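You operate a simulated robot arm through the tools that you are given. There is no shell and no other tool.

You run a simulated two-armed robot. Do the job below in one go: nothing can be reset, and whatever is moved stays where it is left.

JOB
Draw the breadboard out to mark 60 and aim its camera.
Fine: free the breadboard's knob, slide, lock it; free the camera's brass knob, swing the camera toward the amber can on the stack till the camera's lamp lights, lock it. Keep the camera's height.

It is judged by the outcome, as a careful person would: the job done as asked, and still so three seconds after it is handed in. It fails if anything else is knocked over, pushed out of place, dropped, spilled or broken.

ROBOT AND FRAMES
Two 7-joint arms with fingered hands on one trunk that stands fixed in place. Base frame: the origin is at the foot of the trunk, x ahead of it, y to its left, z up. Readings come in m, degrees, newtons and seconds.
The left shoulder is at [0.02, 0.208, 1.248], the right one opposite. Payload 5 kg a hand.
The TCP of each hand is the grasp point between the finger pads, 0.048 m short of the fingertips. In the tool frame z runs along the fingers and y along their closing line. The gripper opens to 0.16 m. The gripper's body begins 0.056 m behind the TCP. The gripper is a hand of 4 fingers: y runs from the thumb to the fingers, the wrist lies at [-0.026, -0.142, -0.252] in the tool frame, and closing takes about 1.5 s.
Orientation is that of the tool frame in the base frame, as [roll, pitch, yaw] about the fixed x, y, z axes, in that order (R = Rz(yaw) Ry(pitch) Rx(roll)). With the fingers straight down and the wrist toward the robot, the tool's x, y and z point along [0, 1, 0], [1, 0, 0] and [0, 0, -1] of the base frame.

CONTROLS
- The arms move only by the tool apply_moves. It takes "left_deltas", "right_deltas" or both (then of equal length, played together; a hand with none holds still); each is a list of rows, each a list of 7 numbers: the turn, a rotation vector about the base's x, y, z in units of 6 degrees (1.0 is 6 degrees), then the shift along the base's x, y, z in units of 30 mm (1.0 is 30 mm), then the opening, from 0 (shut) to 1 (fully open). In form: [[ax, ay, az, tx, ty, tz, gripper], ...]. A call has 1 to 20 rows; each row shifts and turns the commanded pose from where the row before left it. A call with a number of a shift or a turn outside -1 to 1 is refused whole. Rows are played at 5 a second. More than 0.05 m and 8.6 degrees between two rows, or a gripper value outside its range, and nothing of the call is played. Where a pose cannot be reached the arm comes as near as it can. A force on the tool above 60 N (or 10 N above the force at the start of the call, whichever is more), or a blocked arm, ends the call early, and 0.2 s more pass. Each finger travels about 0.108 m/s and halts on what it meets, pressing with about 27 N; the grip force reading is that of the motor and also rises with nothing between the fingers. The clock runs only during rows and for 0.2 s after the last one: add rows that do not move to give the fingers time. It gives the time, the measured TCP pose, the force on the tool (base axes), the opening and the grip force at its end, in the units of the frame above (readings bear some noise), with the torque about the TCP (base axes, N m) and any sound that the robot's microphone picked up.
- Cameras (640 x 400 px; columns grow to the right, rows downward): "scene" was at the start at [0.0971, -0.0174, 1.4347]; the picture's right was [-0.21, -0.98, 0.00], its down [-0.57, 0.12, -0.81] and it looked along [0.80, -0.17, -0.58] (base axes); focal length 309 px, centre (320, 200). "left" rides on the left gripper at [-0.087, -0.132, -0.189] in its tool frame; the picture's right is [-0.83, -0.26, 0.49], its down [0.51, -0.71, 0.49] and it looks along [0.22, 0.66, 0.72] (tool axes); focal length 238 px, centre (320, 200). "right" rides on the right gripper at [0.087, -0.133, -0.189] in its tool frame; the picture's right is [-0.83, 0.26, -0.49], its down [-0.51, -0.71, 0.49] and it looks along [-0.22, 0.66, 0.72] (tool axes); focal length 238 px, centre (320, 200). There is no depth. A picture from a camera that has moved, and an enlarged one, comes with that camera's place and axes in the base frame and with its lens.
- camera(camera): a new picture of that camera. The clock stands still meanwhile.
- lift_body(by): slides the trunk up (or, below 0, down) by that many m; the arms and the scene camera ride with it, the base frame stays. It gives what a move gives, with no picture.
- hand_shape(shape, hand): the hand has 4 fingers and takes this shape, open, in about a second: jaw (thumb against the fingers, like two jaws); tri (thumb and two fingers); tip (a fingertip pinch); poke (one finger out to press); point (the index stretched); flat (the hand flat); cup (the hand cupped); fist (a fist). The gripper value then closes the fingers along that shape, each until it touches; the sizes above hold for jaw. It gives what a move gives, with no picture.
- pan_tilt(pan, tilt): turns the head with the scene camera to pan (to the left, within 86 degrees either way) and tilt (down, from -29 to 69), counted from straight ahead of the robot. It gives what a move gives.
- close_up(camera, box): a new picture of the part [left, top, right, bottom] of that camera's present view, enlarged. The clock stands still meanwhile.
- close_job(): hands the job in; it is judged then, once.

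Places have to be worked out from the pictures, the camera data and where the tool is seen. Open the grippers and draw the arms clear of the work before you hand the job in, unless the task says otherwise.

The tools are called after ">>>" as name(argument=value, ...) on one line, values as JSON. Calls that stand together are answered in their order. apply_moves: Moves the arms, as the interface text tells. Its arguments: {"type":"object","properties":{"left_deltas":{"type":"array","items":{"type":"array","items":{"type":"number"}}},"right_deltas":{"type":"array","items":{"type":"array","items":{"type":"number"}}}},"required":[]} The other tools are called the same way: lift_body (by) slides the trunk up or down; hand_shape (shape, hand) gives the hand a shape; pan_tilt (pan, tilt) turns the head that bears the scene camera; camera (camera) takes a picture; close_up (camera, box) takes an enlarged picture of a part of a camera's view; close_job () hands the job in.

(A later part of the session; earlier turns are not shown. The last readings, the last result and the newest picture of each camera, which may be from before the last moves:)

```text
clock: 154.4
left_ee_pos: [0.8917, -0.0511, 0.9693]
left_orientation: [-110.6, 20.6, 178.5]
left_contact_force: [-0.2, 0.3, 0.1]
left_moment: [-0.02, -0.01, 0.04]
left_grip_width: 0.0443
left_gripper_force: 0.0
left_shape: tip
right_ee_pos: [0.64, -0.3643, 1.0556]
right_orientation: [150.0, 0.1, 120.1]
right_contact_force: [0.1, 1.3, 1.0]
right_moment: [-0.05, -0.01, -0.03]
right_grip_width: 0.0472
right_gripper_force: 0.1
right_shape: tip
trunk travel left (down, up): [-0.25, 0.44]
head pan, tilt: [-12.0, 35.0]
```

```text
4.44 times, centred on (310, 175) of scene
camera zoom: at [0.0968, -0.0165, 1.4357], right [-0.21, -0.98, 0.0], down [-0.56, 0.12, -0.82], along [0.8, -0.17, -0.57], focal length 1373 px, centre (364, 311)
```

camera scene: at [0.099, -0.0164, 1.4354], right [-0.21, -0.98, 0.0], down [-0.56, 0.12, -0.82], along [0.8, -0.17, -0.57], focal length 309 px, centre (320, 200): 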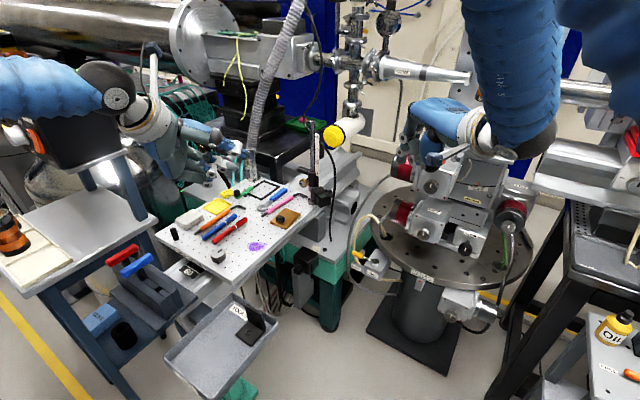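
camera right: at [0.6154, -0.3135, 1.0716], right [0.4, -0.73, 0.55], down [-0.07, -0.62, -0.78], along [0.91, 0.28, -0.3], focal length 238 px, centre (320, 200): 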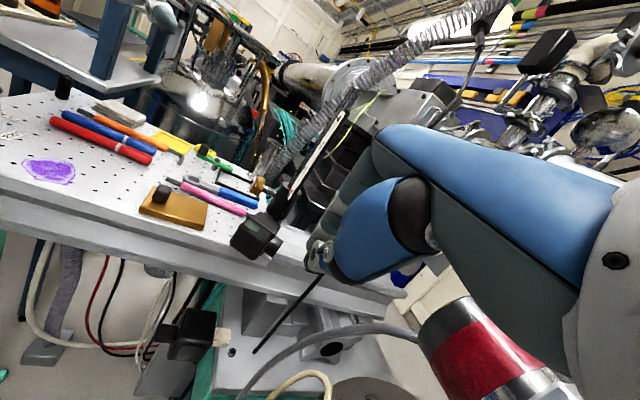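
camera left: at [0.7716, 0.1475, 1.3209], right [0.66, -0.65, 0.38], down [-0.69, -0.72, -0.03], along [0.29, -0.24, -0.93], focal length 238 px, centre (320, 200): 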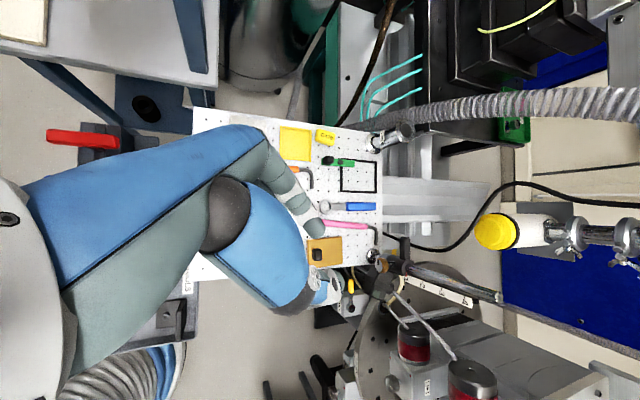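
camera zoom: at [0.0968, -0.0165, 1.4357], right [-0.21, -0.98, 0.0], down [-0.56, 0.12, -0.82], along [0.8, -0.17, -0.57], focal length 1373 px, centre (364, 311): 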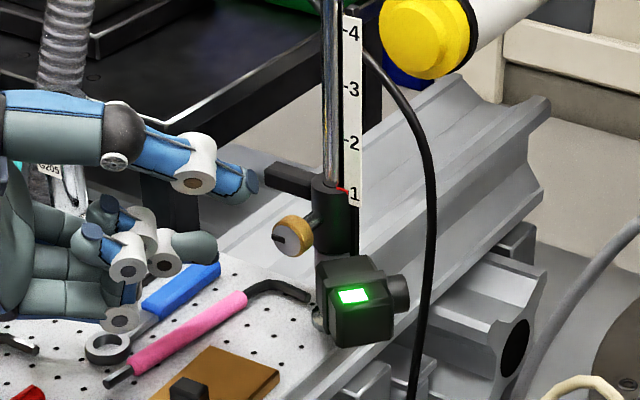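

Lamp still lit. I move in at +61°, pinch the knob and check.

>>> apply_moves(left_deltas=[[0, 0, 0, 0.07, -0.47, -0.198, 0.28], [0, 0, 0, 0.07, -0.47, -0.198, 0.28], [0, 0, 0, 0.07, -0.47, -0.198, 0.28], [0, 0, 0, 0.07, -0.47, -0.198, 0.28], [0, 0, 0, 0, 0, 0, 0.2], [0, 0, 0, 0, 0, 0, 0.14], [0, 0, 0, 0, 0, 0, 0.08], [0, 0, 0, 0, 0, 0, 0], [0, 0, 0, 0, 0, 0, 0], [0, 0, 0, 0, 0, 0, 0]])

>>> close_up(camera="left", box=[270, 180, 430, 340])

>>> close_up(camera="scene", box=[270, 130, 350, 220])

```text
clock: 156.6
left_ee_pos: [0.8995, -0.1096, 0.9436]
left_orientation: [-110.7, 20.5, 178.4]
left_contact_force: [1.3, -2.1, -0.2]
left_moment: [0.0, 0.0, 0.05]
left_grip_width: 0.0218
left_gripper_force: 26.9
left_shape: tip
right_ee_pos: [0.6406, -0.3654, 1.0564]
right_orientation: [150.0, 0.0, 119.9]
right_contact_force: [-0.3, 0.2, 0.5]
right_moment: [-0.03, -0.02, 0.01]
right_grip_width: 0.0474
right_gripper_force: 0.0
right_shape: tip
trunk travel left (down, up): [-0.25, 0.44]
head pan, tilt: [-12.0, 35.0]
```

```text
2.50 times, centred on (350, 260) of left
camera zoom: at [0.9159, 0.0211, 1.1523], right [0.74, -0.57, 0.36], down [-0.66, -0.69, 0.28], along [0.09, -0.45, -0.89], focal length 596 px, centre (245, 50)
```

zoom: 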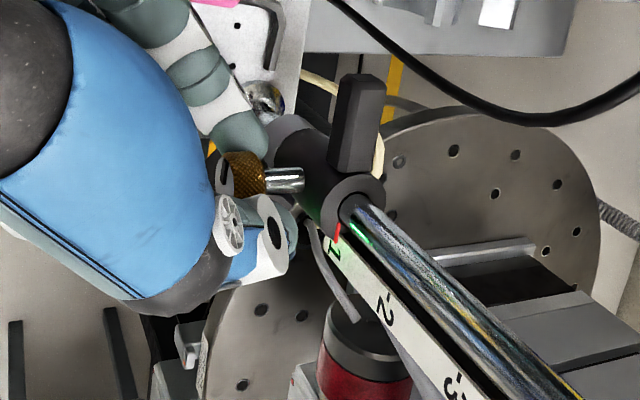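

```text
4.44 times, centred on (310, 175) of scene
camera zoom: at [0.0978, -0.0177, 1.4355], right [-0.21, -0.98, 0.0], down [-0.56, 0.12, -0.82], along [0.8, -0.17, -0.57], focal length 1373 px, centre (364, 311)
```

zoom: 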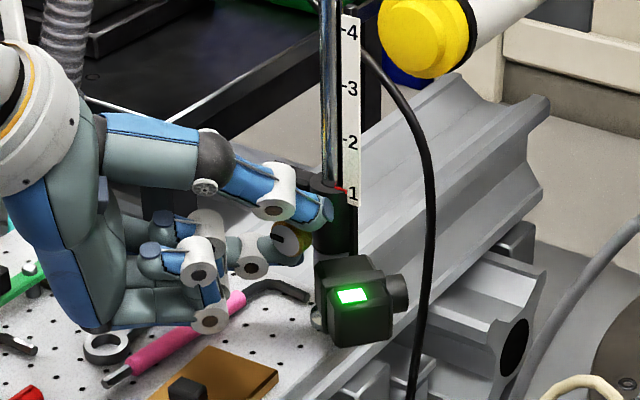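

Gripped gently, lamp lit. I turn clockwise 54° toward lock, stopping before the thumb nears the camera.

>>> apply_moves(left_deltas=[[0.707, -0.707, 0, -0.028, -0.028, 0.064, 0], [0.707, -0.707, 0, -0.032, -0.032, 0.06, 0], [0.707, -0.707, 0, -0.037, -0.037, 0.055, 0], [0.707, -0.707, 0, -0.041, -0.041, 0.0487, 0], [0.707, -0.707, 0, -0.0444, -0.0444, 0.0423, 0], [0.707, -0.707, 0, -0.0472, -0.0472, 0.0355, 0], [0.707, -0.707, 0, -0.0496, -0.0496, 0.0284, 0], [0.707, -0.707, 0, -0.0514, -0.0514, 0.0209, 0], [0.707, -0.707, 0, -0.0527, -0.0527, 0.0132, 0]])

>>> close_up(camera="left", box=[270, 180, 430, 340])

>>> camera(camera="right")

```text
clock: 158.6
left_ee_pos: [0.8885, -0.12, 0.9551]
left_orientation: [-169.6, 46.7, 142.7]
left_contact_force: [-4.3, -2.3, 2.2]
left_moment: [-0.11, 0.09, -0.04]
left_grip_width: 0.022
left_gripper_force: 27.2
left_shape: tip
right_ee_pos: [0.6408, -0.3654, 1.055]
right_orientation: [150.0, 0.0, 120.0]
right_contact_force: [-1.2, -0.4, 0.3]
right_moment: [0.01, 0.0, 0.03]
right_grip_width: 0.0474
right_gripper_force: 0.2
right_shape: tip
trunk travel left (down, up): [-0.25, 0.44]
head pan, tilt: [-12.0, 35.0]
```

```text
2.50 times, centred on (350, 260) of left
camera zoom: at [0.7547, -0.1406, 1.1623], right [0.5, -0.81, 0.31], down [-0.55, -0.57, -0.61], along [0.67, 0.14, -0.73], focal length 596 px, centre (245, 50)
```

zoom: 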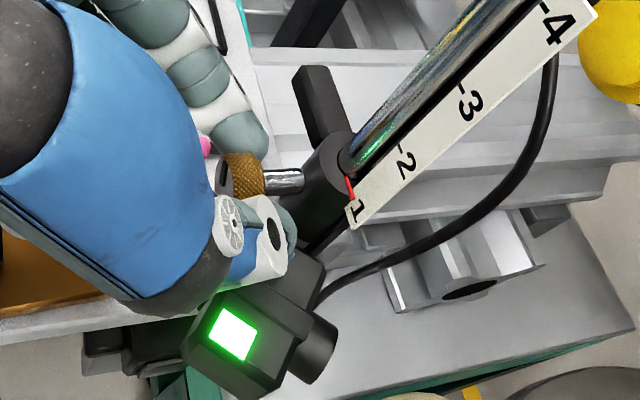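

```text
taken
camera right: at [0.4156, -0.3943, 1.1525], right [0.4, -0.73, 0.55], down [-0.07, -0.62, -0.78], along [0.91, 0.28, -0.3], focal length 238 px, centre (320, 200)
```

right: 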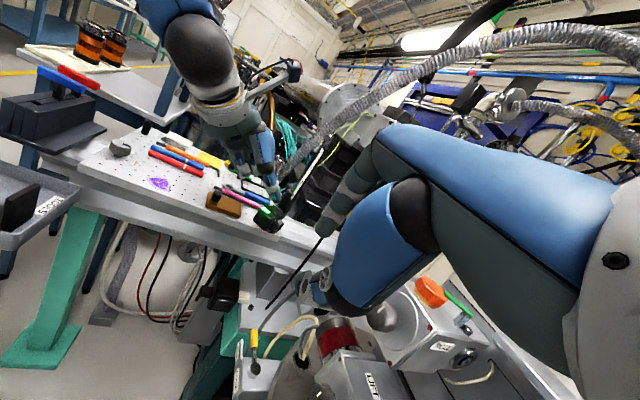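

Lamp lit throughout. I release, back off, return to +55° and make the second stroke.

>>> apply_moves(left_deltas=[[0, 0, 0, 0, 0, 0, 0.15], [0, 0, 0, 0, 0, 0, 0.28], [0, 0, 0, 0, 0, 0, 0.28], [0, 0, 0, -0.23, 0.29, 0.335, 0.28], [0, 0, 0, -0.23, 0.29, 0.335, 0.28], [0, 0, 0, -0.23, 0.29, 0.335, 0.28], [0, 0, 0, -0.23, 0.29, 0.335, 0.28], [-0.707, 0.707, 0, 0.123, 0.126, -0.05, 0.28], [-0.707, 0.707, 0, 0.123, 0.126, -0.05, 0.28], [-0.707, 0.707, 0, 0.123, 0.126, -0.05, 0.28], [-0.707, 0.707, 0, 0.123, 0.126, -0.1, 0.28], [-0.707, 0.707, 0, 0.123, 0.126, -0.1, 0.28], [-0.707, 0.707, 0, 0.123, 0.126, -0.15, 0.28], [-0.707, 0.707, 0, 0.123, 0.126, -0.15, 0.28], [-0.707, 0.707, 0, 0.123, 0.126, -0.15, 0.28], [0, 0, 0, 0, 0, 0, 0.28]])

>>> close_up(camera="left", box=[270, 180, 430, 340])

>>> close_up(camera="scene", box=[270, 130, 350, 220])

```text
clock: 162.0
left_ee_pos: [0.8896, -0.0557, 0.972]
left_orientation: [-115.3, 24.5, 176.7]
left_contact_force: [-0.3, -0.7, -0.6]
left_moment: [0.05, -0.05, 0.05]
left_grip_width: 0.0442
left_gripper_force: 0.1
left_shape: tip
right_ee_pos: [0.6392, -0.3661, 1.0556]
right_orientation: [149.8, 0.0, 120.1]
right_contact_force: [-0.2, -0.3, -0.2]
right_moment: [0.02, 0.01, 0.01]
right_grip_width: 0.0473
right_gripper_force: 0.2
right_shape: tip
trunk travel left (down, up): [-0.25, 0.44]
head pan, tilt: [-12.0, 35.0]
```

```text
2.50 times, centred on (350, 260) of left
camera zoom: at [0.8908, 0.0591, 1.1903], right [0.72, -0.59, 0.37], down [-0.68, -0.71, 0.18], along [0.16, -0.38, -0.91], focal length 596 px, centre (245, 50)
```

zoom: 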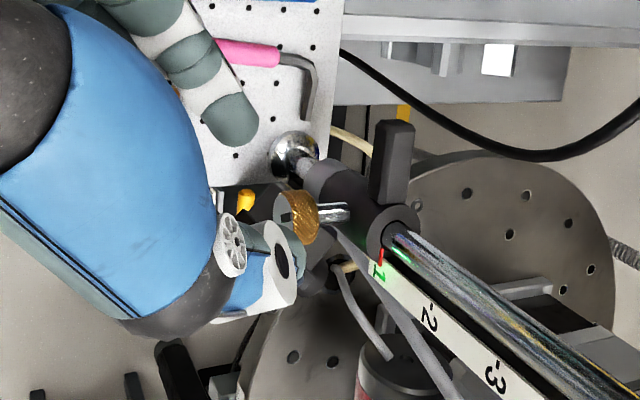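

```text
4.44 times, centred on (310, 175) of scene
camera zoom: at [0.0971, -0.0178, 1.4356], right [-0.21, -0.98, 0.0], down [-0.56, 0.12, -0.82], along [0.8, -0.17, -0.57], focal length 1373 px, centre (364, 311)
```

zoom: 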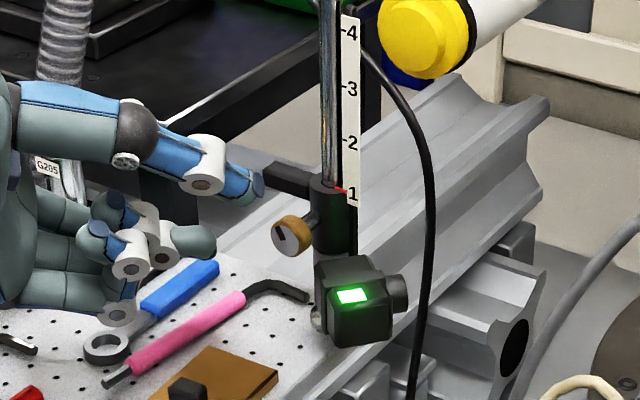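

Mark at about 10:30. I pinch again and turn the remaining stroke to the stop at 12.

>>> apply_moves(left_deltas=[[0, 0, 0, 0.075, -0.45, -0.205, 0.28], [0, 0, 0, 0.075, -0.45, -0.205, 0.28], [0, 0, 0, 0.075, -0.45, -0.205, 0.28], [0, 0, 0, 0.075, -0.45, -0.205, 0.28], [0, 0, 0, 0, 0, 0, 0.2], [0, 0, 0, 0, 0, 0, 0.14], [0, 0, 0, 0, 0, 0, 0.08], [0, 0, 0, 0, 0, 0, 0], [0, 0, 0, 0, 0, 0, 0], [0, 0, 0, 0, 0, 0, 0]])

>>> apply_moves(left_deltas=[[0.707, -0.707, 0, -0.032, -0.032, 0.06, 0], [0.707, -0.707, 0, -0.037, -0.037, 0.055, 0], [0.707, -0.707, 0, -0.041, -0.041, 0.0487, 0], [0.707, -0.707, 0, -0.0444, -0.0444, 0.0423, 0], [0.707, -0.707, 0, -0.0472, -0.0472, 0.0355, 0], [0.707, -0.707, 0, -0.0496, -0.0496, 0.0284, 0], [0.707, -0.707, 0, -0.0514, -0.0514, 0.0209, 0], [0.707, -0.707, 0, -0.0527, -0.0527, 0.0132, 0]])

>>> close_up(camera="left", box=[270, 180, 430, 340])

```text
clock: 164.2
left_ee_pos: [0.8997, -0.1113, 0.9469]
left_orientation: [-115.5, 24.6, 176.5]
left_contact_force: [1.1, -2.4, 0.4]
left_moment: [-0.11, -0.02, 0.0]
left_grip_width: 0.0214
left_gripper_force: 26.8
left_shape: tip
right_ee_pos: [0.641, -0.3652, 1.0546]
right_orientation: [150.0, 0.0, 120.0]
right_contact_force: [0.0, -1.0, 0.3]
right_moment: [-0.03, -0.01, 0.03]
right_grip_width: 0.0473
right_gripper_force: 0.0
right_shape: tip
trunk travel left (down, up): [-0.25, 0.44]
head pan, tilt: [-12.0, 35.0]
```

```text
clock: 166.0
left_ee_pos: [0.8869, -0.1205, 0.9544]
left_orientation: [-169.4, 46.6, 142.8]
left_contact_force: [-10.1, -6.2, 2.2]
left_moment: [-0.55, 0.53, -0.53]
left_grip_width: 0.0225
left_gripper_force: 27.1
left_shape: tip
right_ee_pos: [0.6393, -0.3657, 1.0543]
right_orientation: [150.1, 0.1, 120.0]
right_contact_force: [-0.5, -0.5, 0.4]
right_moment: [0.01, 0.0, 0.02]
right_grip_width: 0.0476
right_gripper_force: 0.1
right_shape: tip
trunk travel left (down, up): [-0.25, 0.44]
head pan, tilt: [-12.0, 35.0]
```

```text
2.50 times, centred on (350, 260) of left
camera zoom: at [0.7531, -0.1415, 1.1627], right [0.5, -0.81, 0.31], down [-0.55, -0.57, -0.61], along [0.67, 0.13, -0.73], focal length 596 px, centre (245, 50)
```

zoom: 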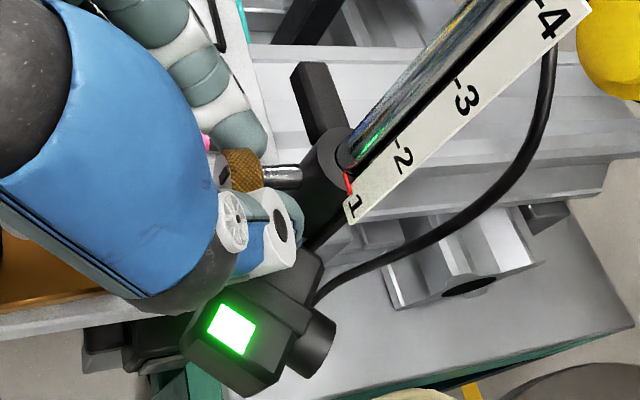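

The stop torque at 12 o'clock came back and the lamp is lit. I release, retreat well clear and read the mark.

>>> apply_moves(left_deltas=[[-0.3, 0.3, 0, 0.02, 0.02, -0.005, 0], [0, 0, 0, 0, 0, 0, 0.15], [0, 0, 0, 0, 0, 0, 0.28], [0, 0, 0, 0, 0, 0, 0.28], [0, 0, 0, -0.23, 0.29, 0.335, 0.28], [0, 0, 0, -0.23, 0.29, 0.335, 0.28], [0, 0, 0, -0.23, 0.29, 0.335, 0.28], [0, 0, 0, -0.23, 0.29, 0.335, 0.28], [0, 0, 0, -0.5, 0.7, 0.7, 0.28], [0, 0, 0, -0.5, 0.7, 0.7, 0.28], [0, 0, 0, -0.5, 0.7, 0.7, 0.28], [0, 0, 0, -0.5, 0.7, 0.7, 0.28]])

>>> close_up(camera="scene", box=[290, 150, 350, 210])

>>> camera(camera="left")

>>> camera(camera="scene")

```text
clock: 168.6
left_ee_pos: [0.8008, -0.0007, 1.0815]
left_orientation: [-165.8, 46.3, 145.6]
left_contact_force: [-0.5, -0.3, -0.4]
left_moment: [-0.02, -0.07, 0.02]
left_grip_width: 0.0443
left_gripper_force: 0.0
left_shape: tip
right_ee_pos: [0.6402, -0.3646, 1.056]
right_orientation: [150.1, 0.0, 120.0]
right_contact_force: [-0.6, -0.2, 0.3]
right_moment: [-0.01, -0.06, -0.05]
right_grip_width: 0.0473
right_gripper_force: 0.0
right_shape: tip
trunk travel left (down, up): [-0.25, 0.44]
head pan, tilt: [-12.0, 35.0]
```

```text
6.67 times, centred on (320, 180) of scene
camera zoom: at [0.0965, -0.0168, 1.4357], right [-0.21, -0.98, 0.0], down [-0.56, 0.12, -0.82], along [0.8, -0.17, -0.57], focal length 2059 px, centre (320, 333)
```

zoom: 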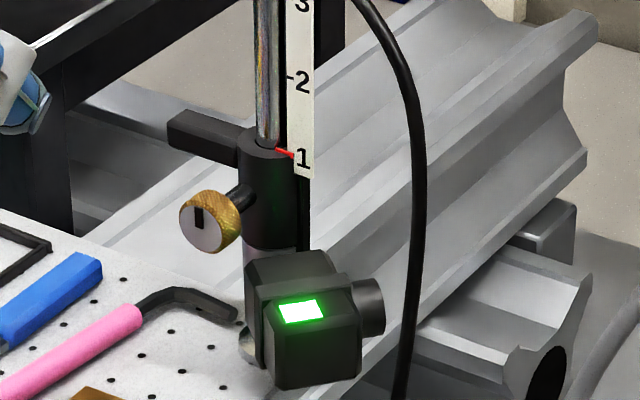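

```text
taken
camera left: at [0.6743, -0.0136, 1.2938], right [0.51, -0.8, 0.32], down [-0.57, -0.59, -0.57], along [0.65, 0.11, -0.75], focal length 238 px, centre (320, 200)
```

left: 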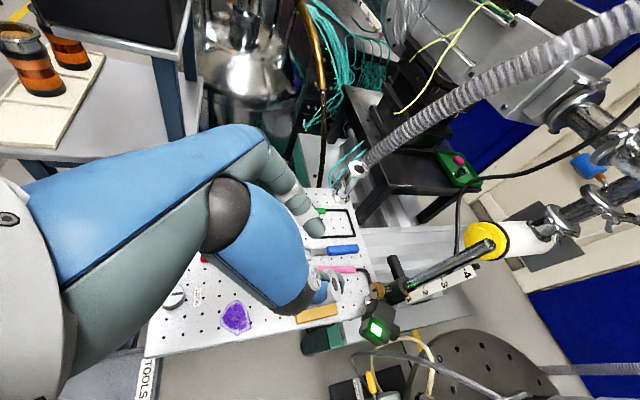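

```text
taken
camera scene: at [0.0965, -0.0168, 1.4357], right [-0.21, -0.98, 0.0], down [-0.56, 0.12, -0.82], along [0.8, -0.17, -0.57], focal length 309 px, centre (320, 200)
```

scene: 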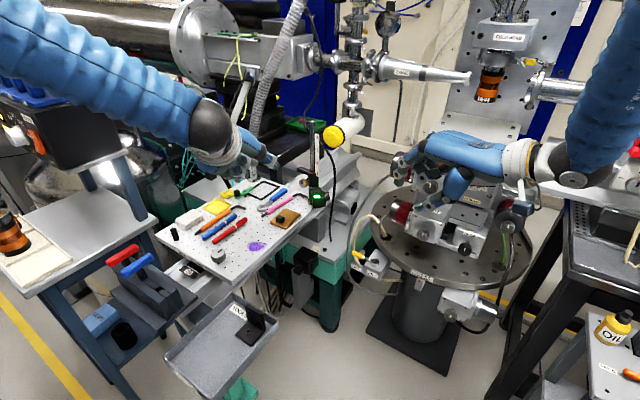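

Mark upright (locked), lamp lit, pointer at 1. I draw both arms clear and open the hands.

>>> apply_moves(left_deltas=[[0, 0, 0, -0.7, 0.8, 0.5, 0.28], [0, 0, 0, -0.7, 0.8, 0.5, 0.28], [0, 0, 0, -0.7, 0.8, 0.3, 0.28], [0, 0, 0, -0.7, 0.8, 0.3, 0.4], [0, 0, 0, -0.7, 0.8, 0.2, 0.6], [0, 0, 0, -0.7, 0.8, 0.2, 0.8], [0, 0, 0, -0.7, 0.8, 0.2, 1], [0, 0, 0, -0.7, 0.8, 0, 1], [0, 0, 0, 0, 0, 0, 1], [0, 0, 0, 0, 0, 0, 1]], right_deltas=[[0, 0, 0, -0.3, -0.3, 0.6, 0.3], [0, 0, 0, -0.3, -0.3, 0.6, 0.3], [0, 0, 0, -0.3, -0.4, 0.6, 0.4], [0, 0, 0, -0.3, -0.4, 0.6, 0.5], [0, 0, 0, -0.3, -0.4, 0.6, 0.7], [0, 0, 0, -0.3, -0.4, 0.6, 0.9], [0, 0, 0, 0, -0.4, 0.3, 1], [0, 0, 0, 0, 0, 0, 1], [0, 0, 0, 0, 0, 0, 1], [0, 0, 0, 0, 0, 0, 1]])

>>> camera(camera="scene")

>>> close_up(camera="scene", box=[150, 170, 350, 300])

>>> close_up(camera="scene", box=[290, 150, 350, 210])

```text
clock: 170.8
left_ee_pos: [0.6341, 0.1906, 1.1472]
left_orientation: [-165.8, 46.3, 145.7]
left_contact_force: [-1.0, 0.3, 0.1]
left_moment: [-0.03, 0.01, 0.0]
left_grip_width: 0.1599
left_gripper_force: 0.0
left_shape: tip
right_ee_pos: [0.5892, -0.4443, 1.1738]
right_orientation: [150.0, 0.0, 120.1]
right_contact_force: [-0.6, -0.5, -0.6]
right_moment: [-0.06, -0.02, -0.05]
right_grip_width: 0.1596
right_gripper_force: 0.1
right_shape: tip
trunk travel left (down, up): [-0.25, 0.44]
head pan, tilt: [-12.0, 35.0]
```

```text
taken
camera scene: at [0.0969, -0.0167, 1.4356], right [-0.21, -0.98, 0.0], down [-0.56, 0.12, -0.82], along [0.8, -0.17, -0.57], focal length 309 px, centre (320, 200)
```

scene: 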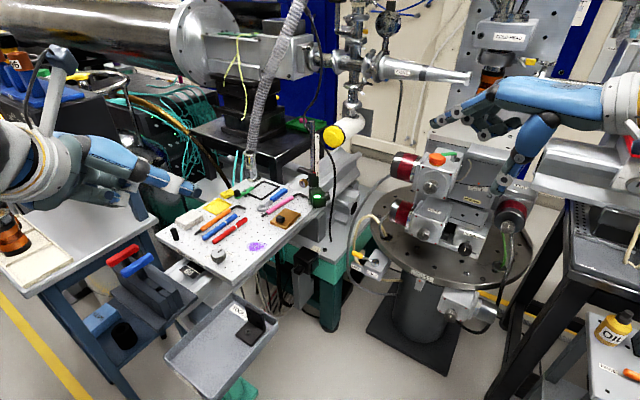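

```text
3.08 times, centred on (250, 235) of scene
camera zoom: at [0.0969, -0.0167, 1.4356], right [-0.21, -0.98, 0.0], down [-0.56, 0.12, -0.82], along [0.8, -0.17, -0.57], focal length 950 px, centre (535, 92)
```

zoom: 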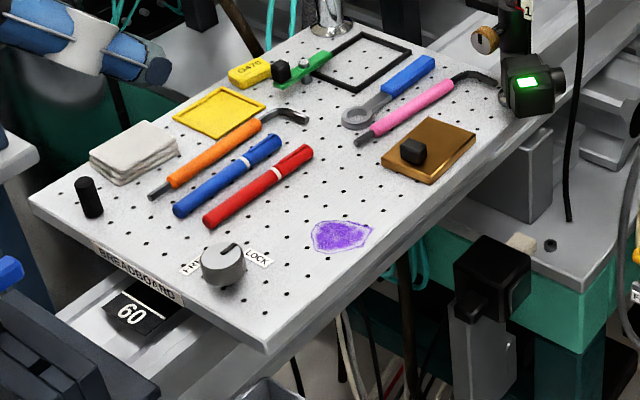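

```text
6.67 times, centred on (320, 180) of scene
camera zoom: at [0.0969, -0.0167, 1.4356], right [-0.21, -0.98, 0.0], down [-0.56, 0.12, -0.82], along [0.8, -0.17, -0.57], focal length 2059 px, centre (320, 333)
```

zoom: 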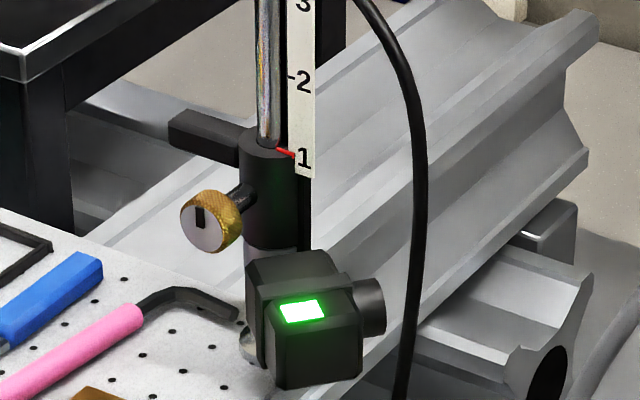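

Everything on the board lies as before. I repeat the earlier view of the scale to confirm the board has not shifted since it was locked at 60.

>>> pan_tilt(pan=0, tilt=40)

>>> close_up(camera="scene", box=[235, 205, 285, 240])

>>> close_up(camera="scene", box=[60, 100, 300, 300])

```text
clock: 171.6
left_ee_pos: [0.6344, 0.1896, 1.1467]
left_orientation: [-165.8, 46.2, 145.6]
left_contact_force: [0.0, -0.1, 0.9]
left_moment: [0.02, 0.0, 0.03]
left_grip_width: 0.1596
left_gripper_force: 0.0
left_shape: tip
right_ee_pos: [0.5904, -0.4454, 1.1722]
right_orientation: [150.0, 0.0, 120.0]
right_contact_force: [-0.4, 0.1, 0.2]
right_moment: [0.01, 0.0, 0.01]
right_grip_width: 0.1596
right_gripper_force: 0.2
right_shape: tip
trunk travel left (down, up): [-0.25, 0.44]
head pan, tilt: [0.0, 40.0]
```

```text
11.43 times, centred on (260, 222) of scene
camera zoom: at [0.0964, 0.0007, 1.428], right [0.0, -1.0, 0.0], down [-0.64, 0.0, -0.77], along [0.77, 0.0, -0.64], focal length 3530 px, centre (1006, -57)
```

zoom: 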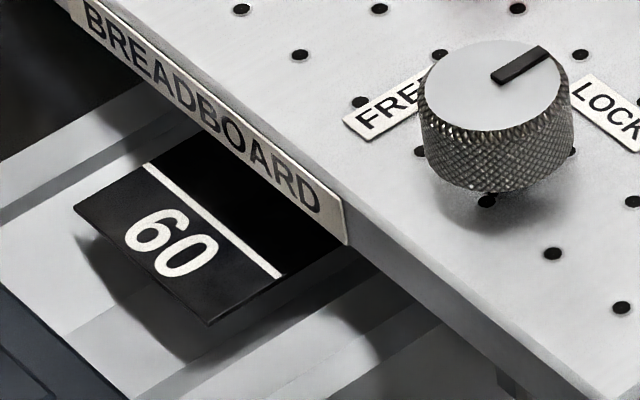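

```text
2.00 times, centred on (180, 200) of scene
camera zoom: at [0.0964, 0.0007, 1.428], right [0.0, -1.0, 0.0], down [-0.64, 0.0, -0.77], along [0.77, 0.0, -0.64], focal length 618 px, centre (600, 200)
```

zoom: 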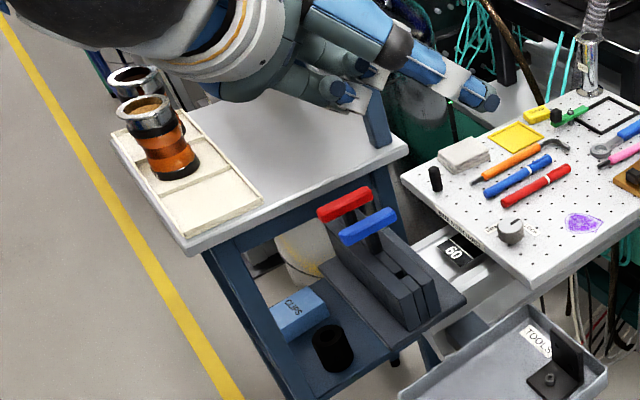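

The board may have settled inward by 1–2 mm during locking. I verify with the in-plane right-hand camera view again: left hand aside, right hand levelled and moved over the front plane.

>>> apply_moves(left_deltas=[[0, 0, 0, -0.5, 0.8, 0.3, 1], [0, 0, 0, -0.5, 0.8, 0.3, 1], [0, 0, 0, -0.5, 0.8, 0.3, 1], [0, 0, 0, -0.5, 0.8, 0.3, 1], [0, 0, 0, -0.5, 0.8, 0.3, 1], [0, 0, 0, 0, 0, 0, 1]], right_deltas=[[-0.5, 0.866, 0, 0, 0, 0, 0.5], [-0.5, 0.866, 0, 0, 0, 0, 0.5], [-0.5, 0.866, 0, 0, 0, 0, 0.5], [-0.5, 0.866, 0, 0, 0, 0, 0.5], [-0.5, 0.866, 0, 0, 0, 0, 0.5], [0, 0, 0, 0, 0, 0, 0.5]])

>>> apply_moves(right_deltas=[[0, 0, 0, 0.22, 0.9, -0.15, 0.5], [0, 0, 0, 0.22, 0.9, -0.15, 0.5], [0, 0, 0, 0.22, 0.9, -0.15, 0.5], [0, 0, 0, 0.22, 0.9, -0.15, 0.5], [0, 0, 0, 0.22, 0.9, -0.15, 0.5], [0, 0, 0, 0.22, 0.9, -0.15, 0.5], [0, 0, 0, 0.22, 0.9, -0.15, 0.5], [0, 0, 0, 0.22, 0.9, -0.15, 0.5], [0, 0, 0, 0.22, 0.9, -0.15, 0.5], [0, 0, 0, 0.22, 0.9, -0.15, 0.5], [0, 0, 0, 0.22, 0.9, -0.15, 0.5], [0, 0, 0, 0.22, 0.9, -0.15, 0.5], [0, 0, 0, 0.22, 0.9, -0.15, 0.5], [0, 0, 0, 0.22, 0.9, -0.15, 0.5], [0, 0, 0, 0.22, 0.9, -0.15, 0.5], [0, 0, 0, 0.22, 0.9, -0.15, 0.5]])

>>> camera(camera="right")

```text
clock: 173.0
left_ee_pos: [0.5587, 0.3159, 1.1902]
left_orientation: [-165.7, 46.4, 145.8]
left_contact_force: [-0.7, 0.8, 0.0]
left_moment: [-0.08, 0.02, -0.06]
left_grip_width: 0.1593
left_gripper_force: 0.0
left_shape: tip
right_ee_pos: [0.5897, -0.4431, 1.1726]
right_orientation: [-179.9, 0.1, 120.1]
right_contact_force: [-0.4, 1.1, 0.9]
right_moment: [-0.21, 0.01, 0.0]
right_grip_width: 0.0805
right_gripper_force: 0.1
right_shape: tip
trunk travel left (down, up): [-0.25, 0.44]
head pan, tilt: [0.0, 40.0]
```

```text
clock: 176.4
left_ee_pos: [0.5591, 0.3131, 1.1913]
left_orientation: [-165.6, 46.3, 145.8]
left_contact_force: [0.3, 0.3, -0.4]
left_moment: [-0.04, 0.0, -0.07]
left_grip_width: 0.1598
left_gripper_force: 0.0
left_shape: tip
right_ee_pos: [0.6942, -0.0101, 1.0985]
right_orientation: [-180.0, 0.0, 120.0]
right_contact_force: [0.3, 1.3, -0.1]
right_moment: [-0.08, 0.03, 0.03]
right_grip_width: 0.0803
right_gripper_force: 0.0
right_shape: tip
trunk travel left (down, up): [-0.25, 0.44]
head pan, tilt: [0.0, 40.0]
```

```text
taken
camera right: at [0.5364, -0.0012, 1.288], right [0.64, -0.59, 0.49], down [-0.36, -0.79, -0.49], along [0.68, 0.14, -0.72], focal length 238 px, centre (320, 200)
```

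right: 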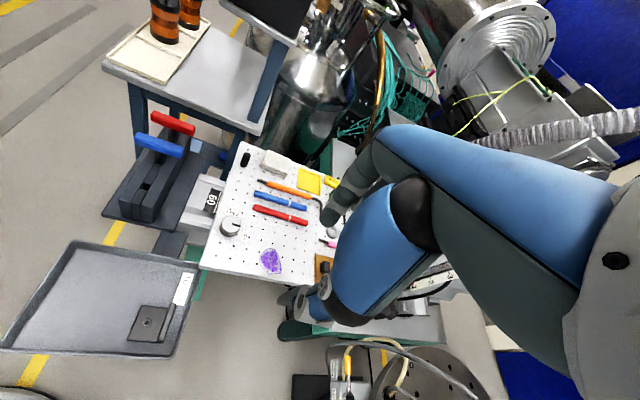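

The camera is at u = -0.380 m, in the front plane. I zoom on the edge.

>>> close_up(camera="right", box=[190, 175, 250, 235])

>>> close_up(camera="right", box=[200, 185, 230, 215])

```text
6.67 times, centred on (220, 205) of right
camera zoom: at [0.5364, -0.0012, 1.288], right [0.64, -0.59, 0.49], down [-0.36, -0.79, -0.49], along [0.68, 0.14, -0.72], focal length 1589 px, centre (987, 167)
```

zoom: 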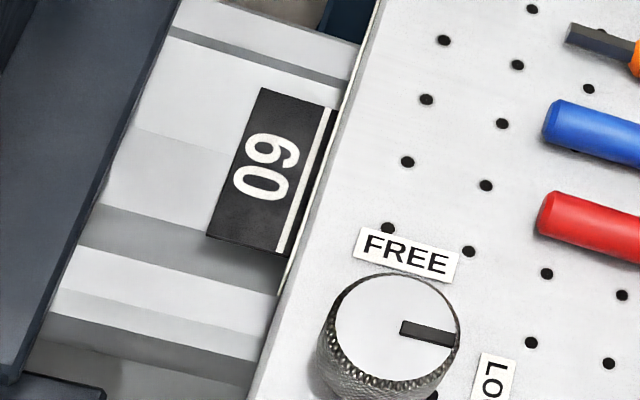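

```text
13.33 times, centred on (215, 200) of right
camera zoom: at [0.5364, -0.0012, 1.288], right [0.64, -0.59, 0.49], down [-0.36, -0.79, -0.49], along [0.68, 0.14, -0.72], focal length 3178 px, centre (1720, 200)
```

zoom: 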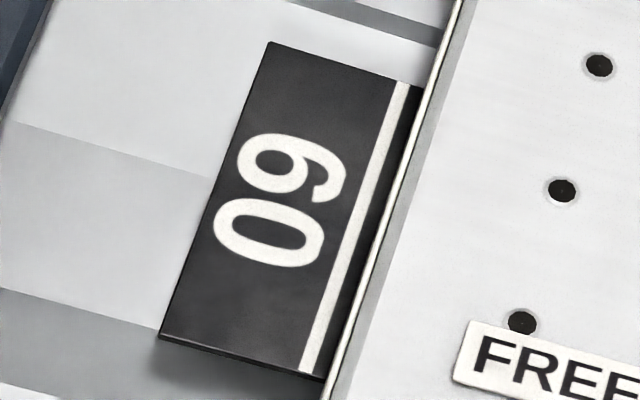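

In-plane now, the label edge sits about 3–4 mm short of the 60 line, so the board settled inward while being locked. I'll correct that: first I withdraw the right hand again.

>>> apply_moves(right_deltas=[[0, 0, 0, -0.22, -0.9, 0.15, 0.5], [0, 0, 0, -0.22, -0.9, 0.15, 0.5], [0, 0, 0, -0.22, -0.9, 0.15, 0.5], [0, 0, 0, -0.22, -0.9, 0.15, 0.5], [0, 0, 0, -0.22, -0.9, 0.15, 0.5], [0, 0, 0, -0.22, -0.9, 0.15, 0.5], [0, 0, 0, -0.22, -0.9, 0.15, 0.5], [0, 0, 0, -0.22, -0.9, 0.15, 0.5], [0, 0, 0, -0.22, -0.9, 0.15, 0.5], [0, 0, 0, -0.22, -0.9, 0.15, 0.5], [0, 0, 0, -0.22, -0.9, 0.15, 0.5], [0, 0, 0, -0.22, -0.9, 0.15, 0.5], [0, 0, 0, -0.22, -0.9, 0.15, 0.5], [0, 0, 0, -0.22, -0.9, 0.15, 0.5]])

>>> apply_moves(left_deltas=[[0, 0, 0, 0.78, -1, -0.17, 0.6], [0, 0, 0, 0.78, -1, -0.17, 0.4], [0, 0, 0, 0.78, -1, -0.17, 0.33], [0, 0, 0, 0.78, -1, -0.17, 0.33], [0, 0, 0, 0.78, -1, -0.17, 0.33], [0, 0, 0, 0.78, -1, -0.17, 0.33], [0, 0, -1, 0, 0, 0, 0.33], [0, 0, -1, 0, 0, 0, 0.33], [0, 0, -1, 0, 0, 0, 0.33], [0, 0, -1, 0, 0, 0, 0.33], [0, 0, -1, 0, 0, 0, 0.33], [0, 0, -1, 0, 0, 0, 0.33], [0, 0, -1, 0, 0, 0, 0.33], [0, 0, -1, 0, 0, 0, 0.33], [0, 0, -1, 0, 0, 0, 0.33], [0, 0, -1, 0, 0, 0, 0.33]])

>>> apply_moves(left_deltas=[[0.916, -0.4, 0, 0, 0, 0, 0.33], [0.916, -0.4, 0, 0, 0, 0, 0.33], [0.916, -0.4, 0, 0, 0, 0, 0.33], [0.916, -0.4, 0, 0, 0, 0, 0.33], [0.916, -0.4, 0, 0, 0, 0, 0.33], [0.916, -0.4, 0, 0, 0, 0, 0.33], [0.916, -0.4, 0, 0, 0, 0, 0.33], [0.916, -0.4, 0, 0, 0, 0, 0.33], [0, 0, 0, 0, 0, 0, 0.33]])

>>> camera(camera="scene")

```text
clock: 179.4
left_ee_pos: [0.5584, 0.3125, 1.1904]
left_orientation: [-166.0, 46.2, 145.5]
left_contact_force: [-1.3, -0.7, 0.2]
left_moment: [0.04, 0.0, 0.09]
left_grip_width: 0.1598
left_gripper_force: 0.1
left_shape: tip
right_ee_pos: [0.601, -0.3916, 1.1627]
right_orientation: [-180.0, -0.1, 120.0]
right_contact_force: [-0.2, 0.1, 0.4]
right_moment: [0.04, -0.02, 0.01]
right_grip_width: 0.0807
right_gripper_force: 0.1
right_shape: tip
trunk travel left (down, up): [-0.25, 0.44]
head pan, tilt: [0.0, 40.0]
```

```text
clock: 182.8
left_ee_pos: [0.6991, 0.1319, 1.1583]
left_orientation: [-165.6, 46.4, 85.7]
left_contact_force: [0.0, 0.1, 0.1]
left_moment: [-0.01, 0.01, -0.05]
left_grip_width: 0.0535
left_gripper_force: 0.0
left_shape: tip
right_ee_pos: [0.603, -0.3911, 1.1625]
right_orientation: [-179.9, -0.1, 120.0]
right_contact_force: [-0.1, -0.2, -0.1]
right_moment: [-0.02, 0.04, 0.01]
right_grip_width: 0.0805
right_gripper_force: 0.1
right_shape: tip
trunk travel left (down, up): [-0.25, 0.44]
head pan, tilt: [0.0, 40.0]
```

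```text
clock: 184.8
left_ee_pos: [0.7007, 0.1329, 1.1597]
left_orientation: [-179.9, -0.1, 79.7]
left_contact_force: [-0.4, 1.0, -0.7]
left_moment: [-0.1, 0.06, -0.02]
left_grip_width: 0.0534
left_gripper_force: 0.0
left_shape: tip
right_ee_pos: [0.6019, -0.3896, 1.1617]
right_orientation: [-179.9, 0.1, 119.9]
right_contact_force: [-0.8, 0.4, -0.2]
right_moment: [-0.11, 0.03, 0.0]
right_grip_width: 0.0803
right_gripper_force: 0.0
right_shape: tip
trunk travel left (down, up): [-0.25, 0.44]
head pan, tilt: [0.0, 40.0]
```

```text
taken
camera scene: at [0.0968, 0.0021, 1.4279], right [0.0, -1.0, 0.0], down [-0.64, 0.0, -0.77], along [0.77, 0.0, -0.64], focal length 309 px, centre (320, 200)
```

scene: 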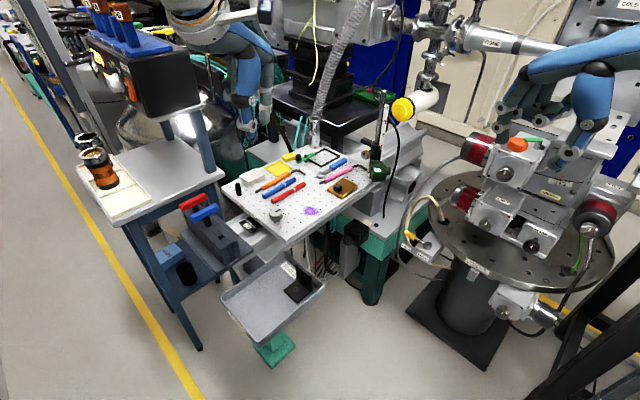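

The left hand is level again. I yaw to -100° over the board's knob, to free, fine-move and re-lock in one grasp.

>>> apply_moves(left_deltas=[[0, 0, -1, 0.018, -0.033, -0.25, 0.33], [0, 0, -1, 0.018, -0.033, -0.25, 0.33], [0, 0, -1, 0.018, -0.033, -0.25, 0.33], [0, 0, -1, 0.018, -0.033, -0.25, 0.33], [0, 0, -1, 0.018, -0.033, -0.25, 0.33], [0, 0, -1, 0.018, -0.033, -0.25, 0.33], [0, 0, -1, 0.018, -0.033, -0.25, 0.33], [0, 0, -1, 0.018, -0.033, -0.25, 0.33], [0, 0, -1, 0.018, -0.033, -0.25, 0.33], [0, 0, -1, 0.018, -0.033, -0.25, 0.33], [0, 0, -1, 0.018, -0.033, -0.25, 0.33], [0, 0, -1, 0.018, -0.033, -0.25, 0.33], [0, 0, -1, 0.018, -0.033, -0.25, 0.33], [0, 0, -1, 0.018, -0.033, -0.25, 0.33], [0, 0, -1, 0.018, -0.033, -0.25, 0.33], [0, 0, 0, 0, 0, 0, 0.33]])

>>> close_up(camera="left", box=[240, 160, 460, 340])

```text
clock: 188.2
left_ee_pos: [0.7075, 0.1163, 1.0477]
left_orientation: [-179.9, -0.1, -10.5]
left_contact_force: [-0.1, 0.8, 0.5]
left_moment: [-0.01, -0.04, 0.02]
left_grip_width: 0.0533
left_gripper_force: 0.1
left_shape: tip
right_ee_pos: [0.6015, -0.391, 1.1627]
right_orientation: [-180.0, 0.0, 120.0]
right_contact_force: [-0.8, 0.1, 0.6]
right_moment: [-0.01, 0.0, -0.01]
right_grip_width: 0.0801
right_gripper_force: 0.0
right_shape: tip
trunk travel left (down, up): [-0.25, 0.44]
head pan, tilt: [0.0, 40.0]
```

```text
2.22 times, centred on (350, 250) of left
camera zoom: at [0.6441, 0.2632, 1.2369], right [-0.77, 0.41, -0.49], down [0.63, 0.61, -0.49], along [0.1, -0.68, -0.72], focal length 530 px, centre (253, 89)
```

zoom: 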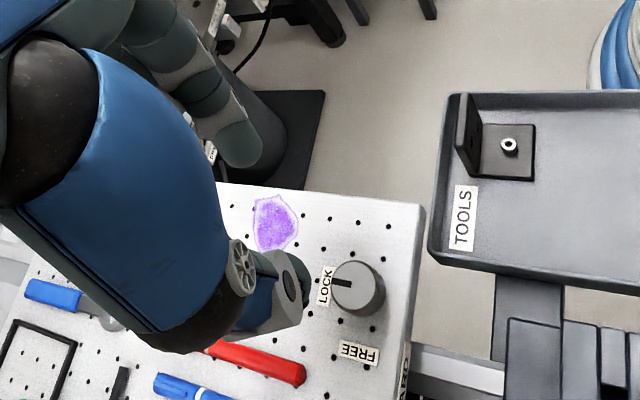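

The knob reads LOCK; I shift 3–4 mm to centre, lower and pinch it.

>>> apply_moves(left_deltas=[[0, 0, 0, 0.1, 0.09, -0.9, 0.33], [0, 0, 0, 0, 0, -1, 0.33], [0, 0, 0, 0, 0, -1, 0.33], [0, 0, 0, 0, 0, -1, 0.33], [0, 0, 0, 0, 0, -1, 0.33], [0, 0, 0, 0, 0, 0, 0.33], [0, 0, 0, 0, 0, 0, 0.24], [0, 0, 0, 0, 0, 0, 0.18], [0, 0, 0, 0, 0, 0, 0.12], [0, 0, 0, 0, 0, 0, 0.06], [0, 0, 0, 0, 0, 0, 0], [0, 0, 0, 0, 0, 0, 0], [0, 0, 0, 0, 0, 0, 0]])

>>> close_up(camera="left", box=[240, 160, 460, 340])

>>> close_up(camera="scene", box=[235, 205, 285, 240])

```text
clock: 191.0
left_ee_pos: [0.7084, 0.1207, 0.8988]
left_orientation: [-179.9, 0.1, -10.4]
left_contact_force: [0.2, 1.9, -1.1]
left_moment: [0.09, -0.03, 0.04]
left_grip_width: 0.0276
left_gripper_force: 26.7
left_shape: tip
right_ee_pos: [0.6021, -0.3898, 1.1627]
right_orientation: [179.9, -0.1, 120.0]
right_contact_force: [0.2, 0.4, -0.4]
right_moment: [-0.01, 0.0, -0.01]
right_grip_width: 0.0804
right_gripper_force: 0.0
right_shape: tip
trunk travel left (down, up): [-0.25, 0.44]
head pan, tilt: [0.0, 40.0]
```

```text
2.22 times, centred on (350, 250) of left
camera zoom: at [0.6461, 0.2667, 1.0885], right [-0.77, 0.41, -0.49], down [0.63, 0.61, -0.49], along [0.1, -0.68, -0.72], focal length 530 px, centre (253, 89)
```

zoom: 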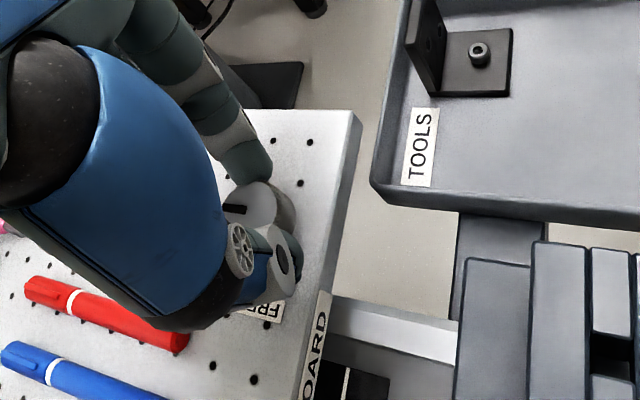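

```text
11.43 times, centred on (260, 222) of scene
camera zoom: at [0.0966, 0.0011, 1.428], right [0.0, -1.0, 0.0], down [-0.64, 0.0, -0.77], along [0.77, 0.0, -0.64], focal length 3530 px, centre (1006, -57)
```

zoom: 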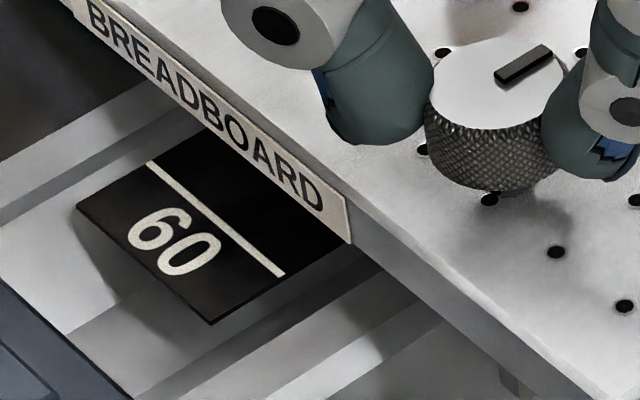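

Very well centred (2 N). I turn 90° counter-clockwise to FREE.

>>> apply_moves(left_deltas=[[0, 0, 1, 0, 0, 0, 0], [0, 0, 1, 0, 0, 0, 0], [0, 0, 1, 0, 0, 0, 0], [0, 0, 1, 0, 0, 0, 0], [0, 0, 1, 0, 0, 0, 0], [0, 0, 1, 0, 0, 0, 0], [0, 0, 1, 0, 0, 0, 0], [0, 0, 1, 0, 0, 0, 0], [0, 0, 1, 0, 0, 0, 0], [0, 0, 1, 0, 0, 0, 0], [0, 0, 1, 0, 0, 0, 0], [0, 0, 1, 0, 0, 0, 0], [0, 0, 1, 0, 0, 0, 0], [0, 0, 1, 0, 0, 0, 0], [0, 0, 1, 0, 0, 0, 0]])

>>> close_up(camera="left", box=[240, 160, 460, 340])

>>> close_up(camera="scene", box=[235, 205, 285, 240])

```text
clock: 194.2
left_ee_pos: [0.711, 0.1181, 0.9007]
left_orientation: [-179.8, -0.1, 79.7]
left_contact_force: [0.0, -5.3, -16.1]
left_moment: [-0.24, -0.1, -0.03]
left_grip_width: 0.0264
left_gripper_force: 27.1
left_shape: tip
right_ee_pos: [0.6024, -0.3918, 1.161]
right_orientation: [-179.9, -0.1, 120.0]
right_contact_force: [-0.2, -0.5, -0.1]
right_moment: [0.02, 0.04, -0.02]
right_grip_width: 0.0803
right_gripper_force: 0.0
right_shape: tip
trunk travel left (down, up): [-0.25, 0.44]
head pan, tilt: [0.0, 40.0]
```

```text
2.22 times, centred on (350, 250) of left
camera zoom: at [0.5638, 0.0572, 1.0896], right [-0.41, -0.77, -0.49], down [-0.61, 0.63, -0.49], along [0.68, 0.1, -0.72], focal length 530 px, centre (253, 89)
```

zoom: 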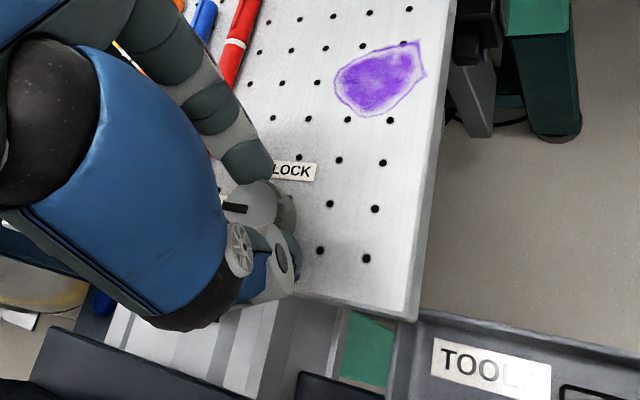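

```text
11.43 times, centred on (260, 222) of scene
camera zoom: at [0.0977, -0.0001, 1.4278], right [0.0, -1.0, 0.0], down [-0.64, 0.0, -0.77], along [0.77, 0.0, -0.64], focal length 3530 px, centre (1006, -57)
```

zoom: 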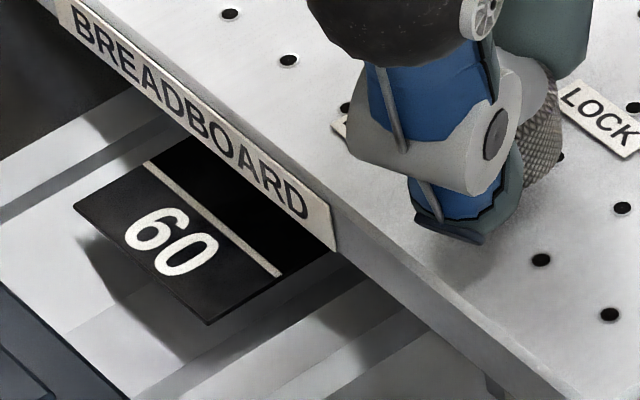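

At FREE; the turn itself nudged the board ~2 mm outward, and the return turn will take that back. I pull out about 4 mm and check.

>>> apply_moves(left_deltas=[[0, 0, 0, -0.05, 0.05, 0, 0], [0, 0, 0, -0.05, 0.05, 0, 0], [0, 0, 0, 0, 0, 0, 0]])

>>> close_up(camera="scene", box=[235, 205, 285, 240])

```text
clock: 195.0
left_ee_pos: [0.7079, 0.1221, 0.9003]
left_orientation: [-179.8, -0.1, 79.5]
left_contact_force: [2.5, -8.1, -16.9]
left_moment: [-0.39, -0.2, -0.02]
left_grip_width: 0.0266
left_gripper_force: 27.3
left_shape: tip
right_ee_pos: [0.6037, -0.3906, 1.1609]
right_orientation: [-179.9, -0.1, 120.0]
right_contact_force: [-0.3, -0.6, -0.1]
right_moment: [0.03, -0.03, 0.0]
right_grip_width: 0.0806
right_gripper_force: 0.1
right_shape: tip
trunk travel left (down, up): [-0.25, 0.44]
head pan, tilt: [0.0, 40.0]
```

```text
11.43 times, centred on (260, 222) of scene
camera zoom: at [0.0979, 0.0003, 1.4278], right [0.0, -1.0, 0.0], down [-0.64, 0.0, -0.77], along [0.77, 0.0, -0.64], focal length 3530 px, centre (1006, -57)
```

zoom: 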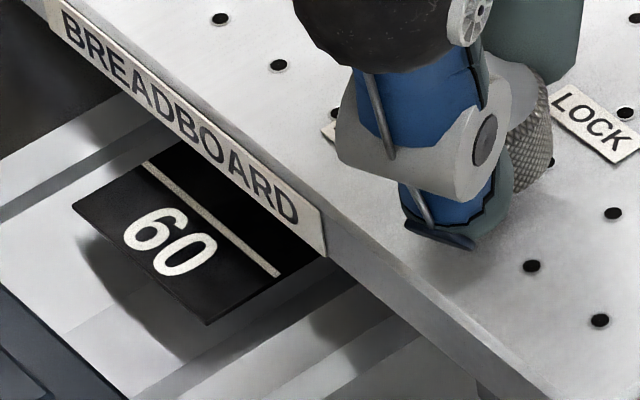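

The label moved 2.5 mm out, as wanted to offset the locking shift. I turn clockwise 90° to LOCK.

>>> apply_moves(left_deltas=[[0, 0, -1, 0, 0, 0, 0], [0, 0, -1, 0, 0, 0, 0], [0, 0, -1, 0, 0, 0, 0], [0, 0, -1, 0, 0, 0, 0], [0, 0, -1, 0, 0, 0, 0], [0, 0, -1, 0, 0, 0, 0], [0, 0, -1, 0, 0, 0, 0], [0, 0, -1, 0, 0, 0, 0], [0, 0, -1, 0, 0, 0, 0], [0, 0, -1, 0, 0, 0, 0], [0, 0, -1, 0, 0, 0, 0], [0, 0, -1, 0, 0, 0, 0], [0, 0, -1, 0, 0, 0, 0], [0, 0, -1, 0, 0, 0, 0], [0, 0, -1, 0, 0, 0, 0]])

>>> close_up(camera="scene", box=[235, 205, 285, 240])

>>> close_up(camera="left", box=[240, 160, 460, 340])

```text
clock: 198.2
left_ee_pos: [0.7081, 0.1236, 0.8991]
left_orientation: [-179.9, 0.0, -10.5]
left_contact_force: [-7.0, 7.7, -6.4]
left_moment: [0.26, 0.24, 0.05]
left_grip_width: 0.0264
left_gripper_force: 26.9
left_shape: tip
right_ee_pos: [0.6024, -0.3897, 1.1625]
right_orientation: [-179.8, 0.0, 120.0]
right_contact_force: [0.3, 0.3, 1.0]
right_moment: [0.01, 0.05, -0.06]
right_grip_width: 0.0804
right_gripper_force: 0.0
right_shape: tip
trunk travel left (down, up): [-0.25, 0.44]
head pan, tilt: [0.0, 40.0]
```

```text
11.43 times, centred on (260, 222) of scene
camera zoom: at [0.0966, 0.0014, 1.428], right [0.0, -1.0, 0.0], down [-0.64, 0.0, -0.77], along [0.77, 0.0, -0.64], focal length 3530 px, centre (1006, -57)
```

zoom: 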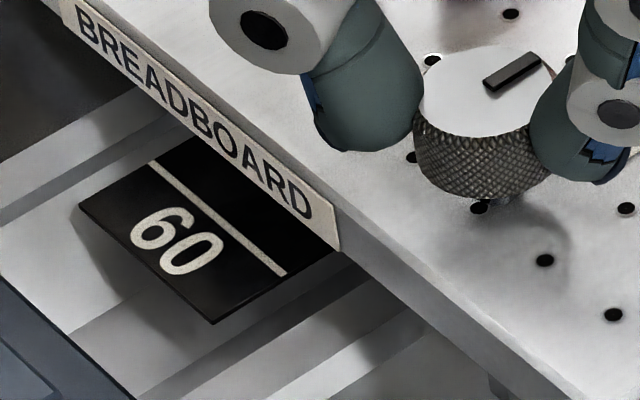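

```text
2.22 times, centred on (350, 250) of left
camera zoom: at [0.6444, 0.2696, 1.0897], right [-0.77, 0.41, -0.49], down [0.63, 0.61, -0.49], along [0.1, -0.68, -0.72], focal length 530 px, centre (253, 89)
```

zoom: 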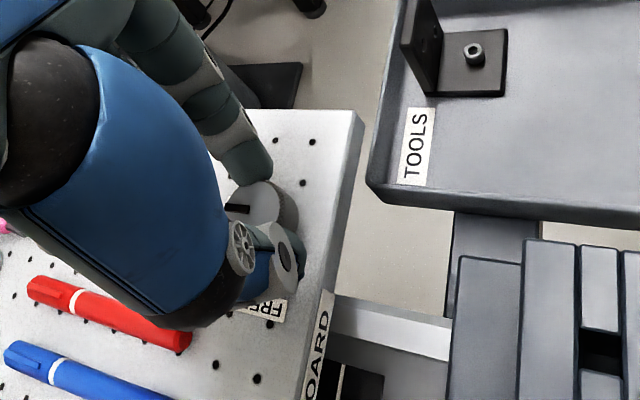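

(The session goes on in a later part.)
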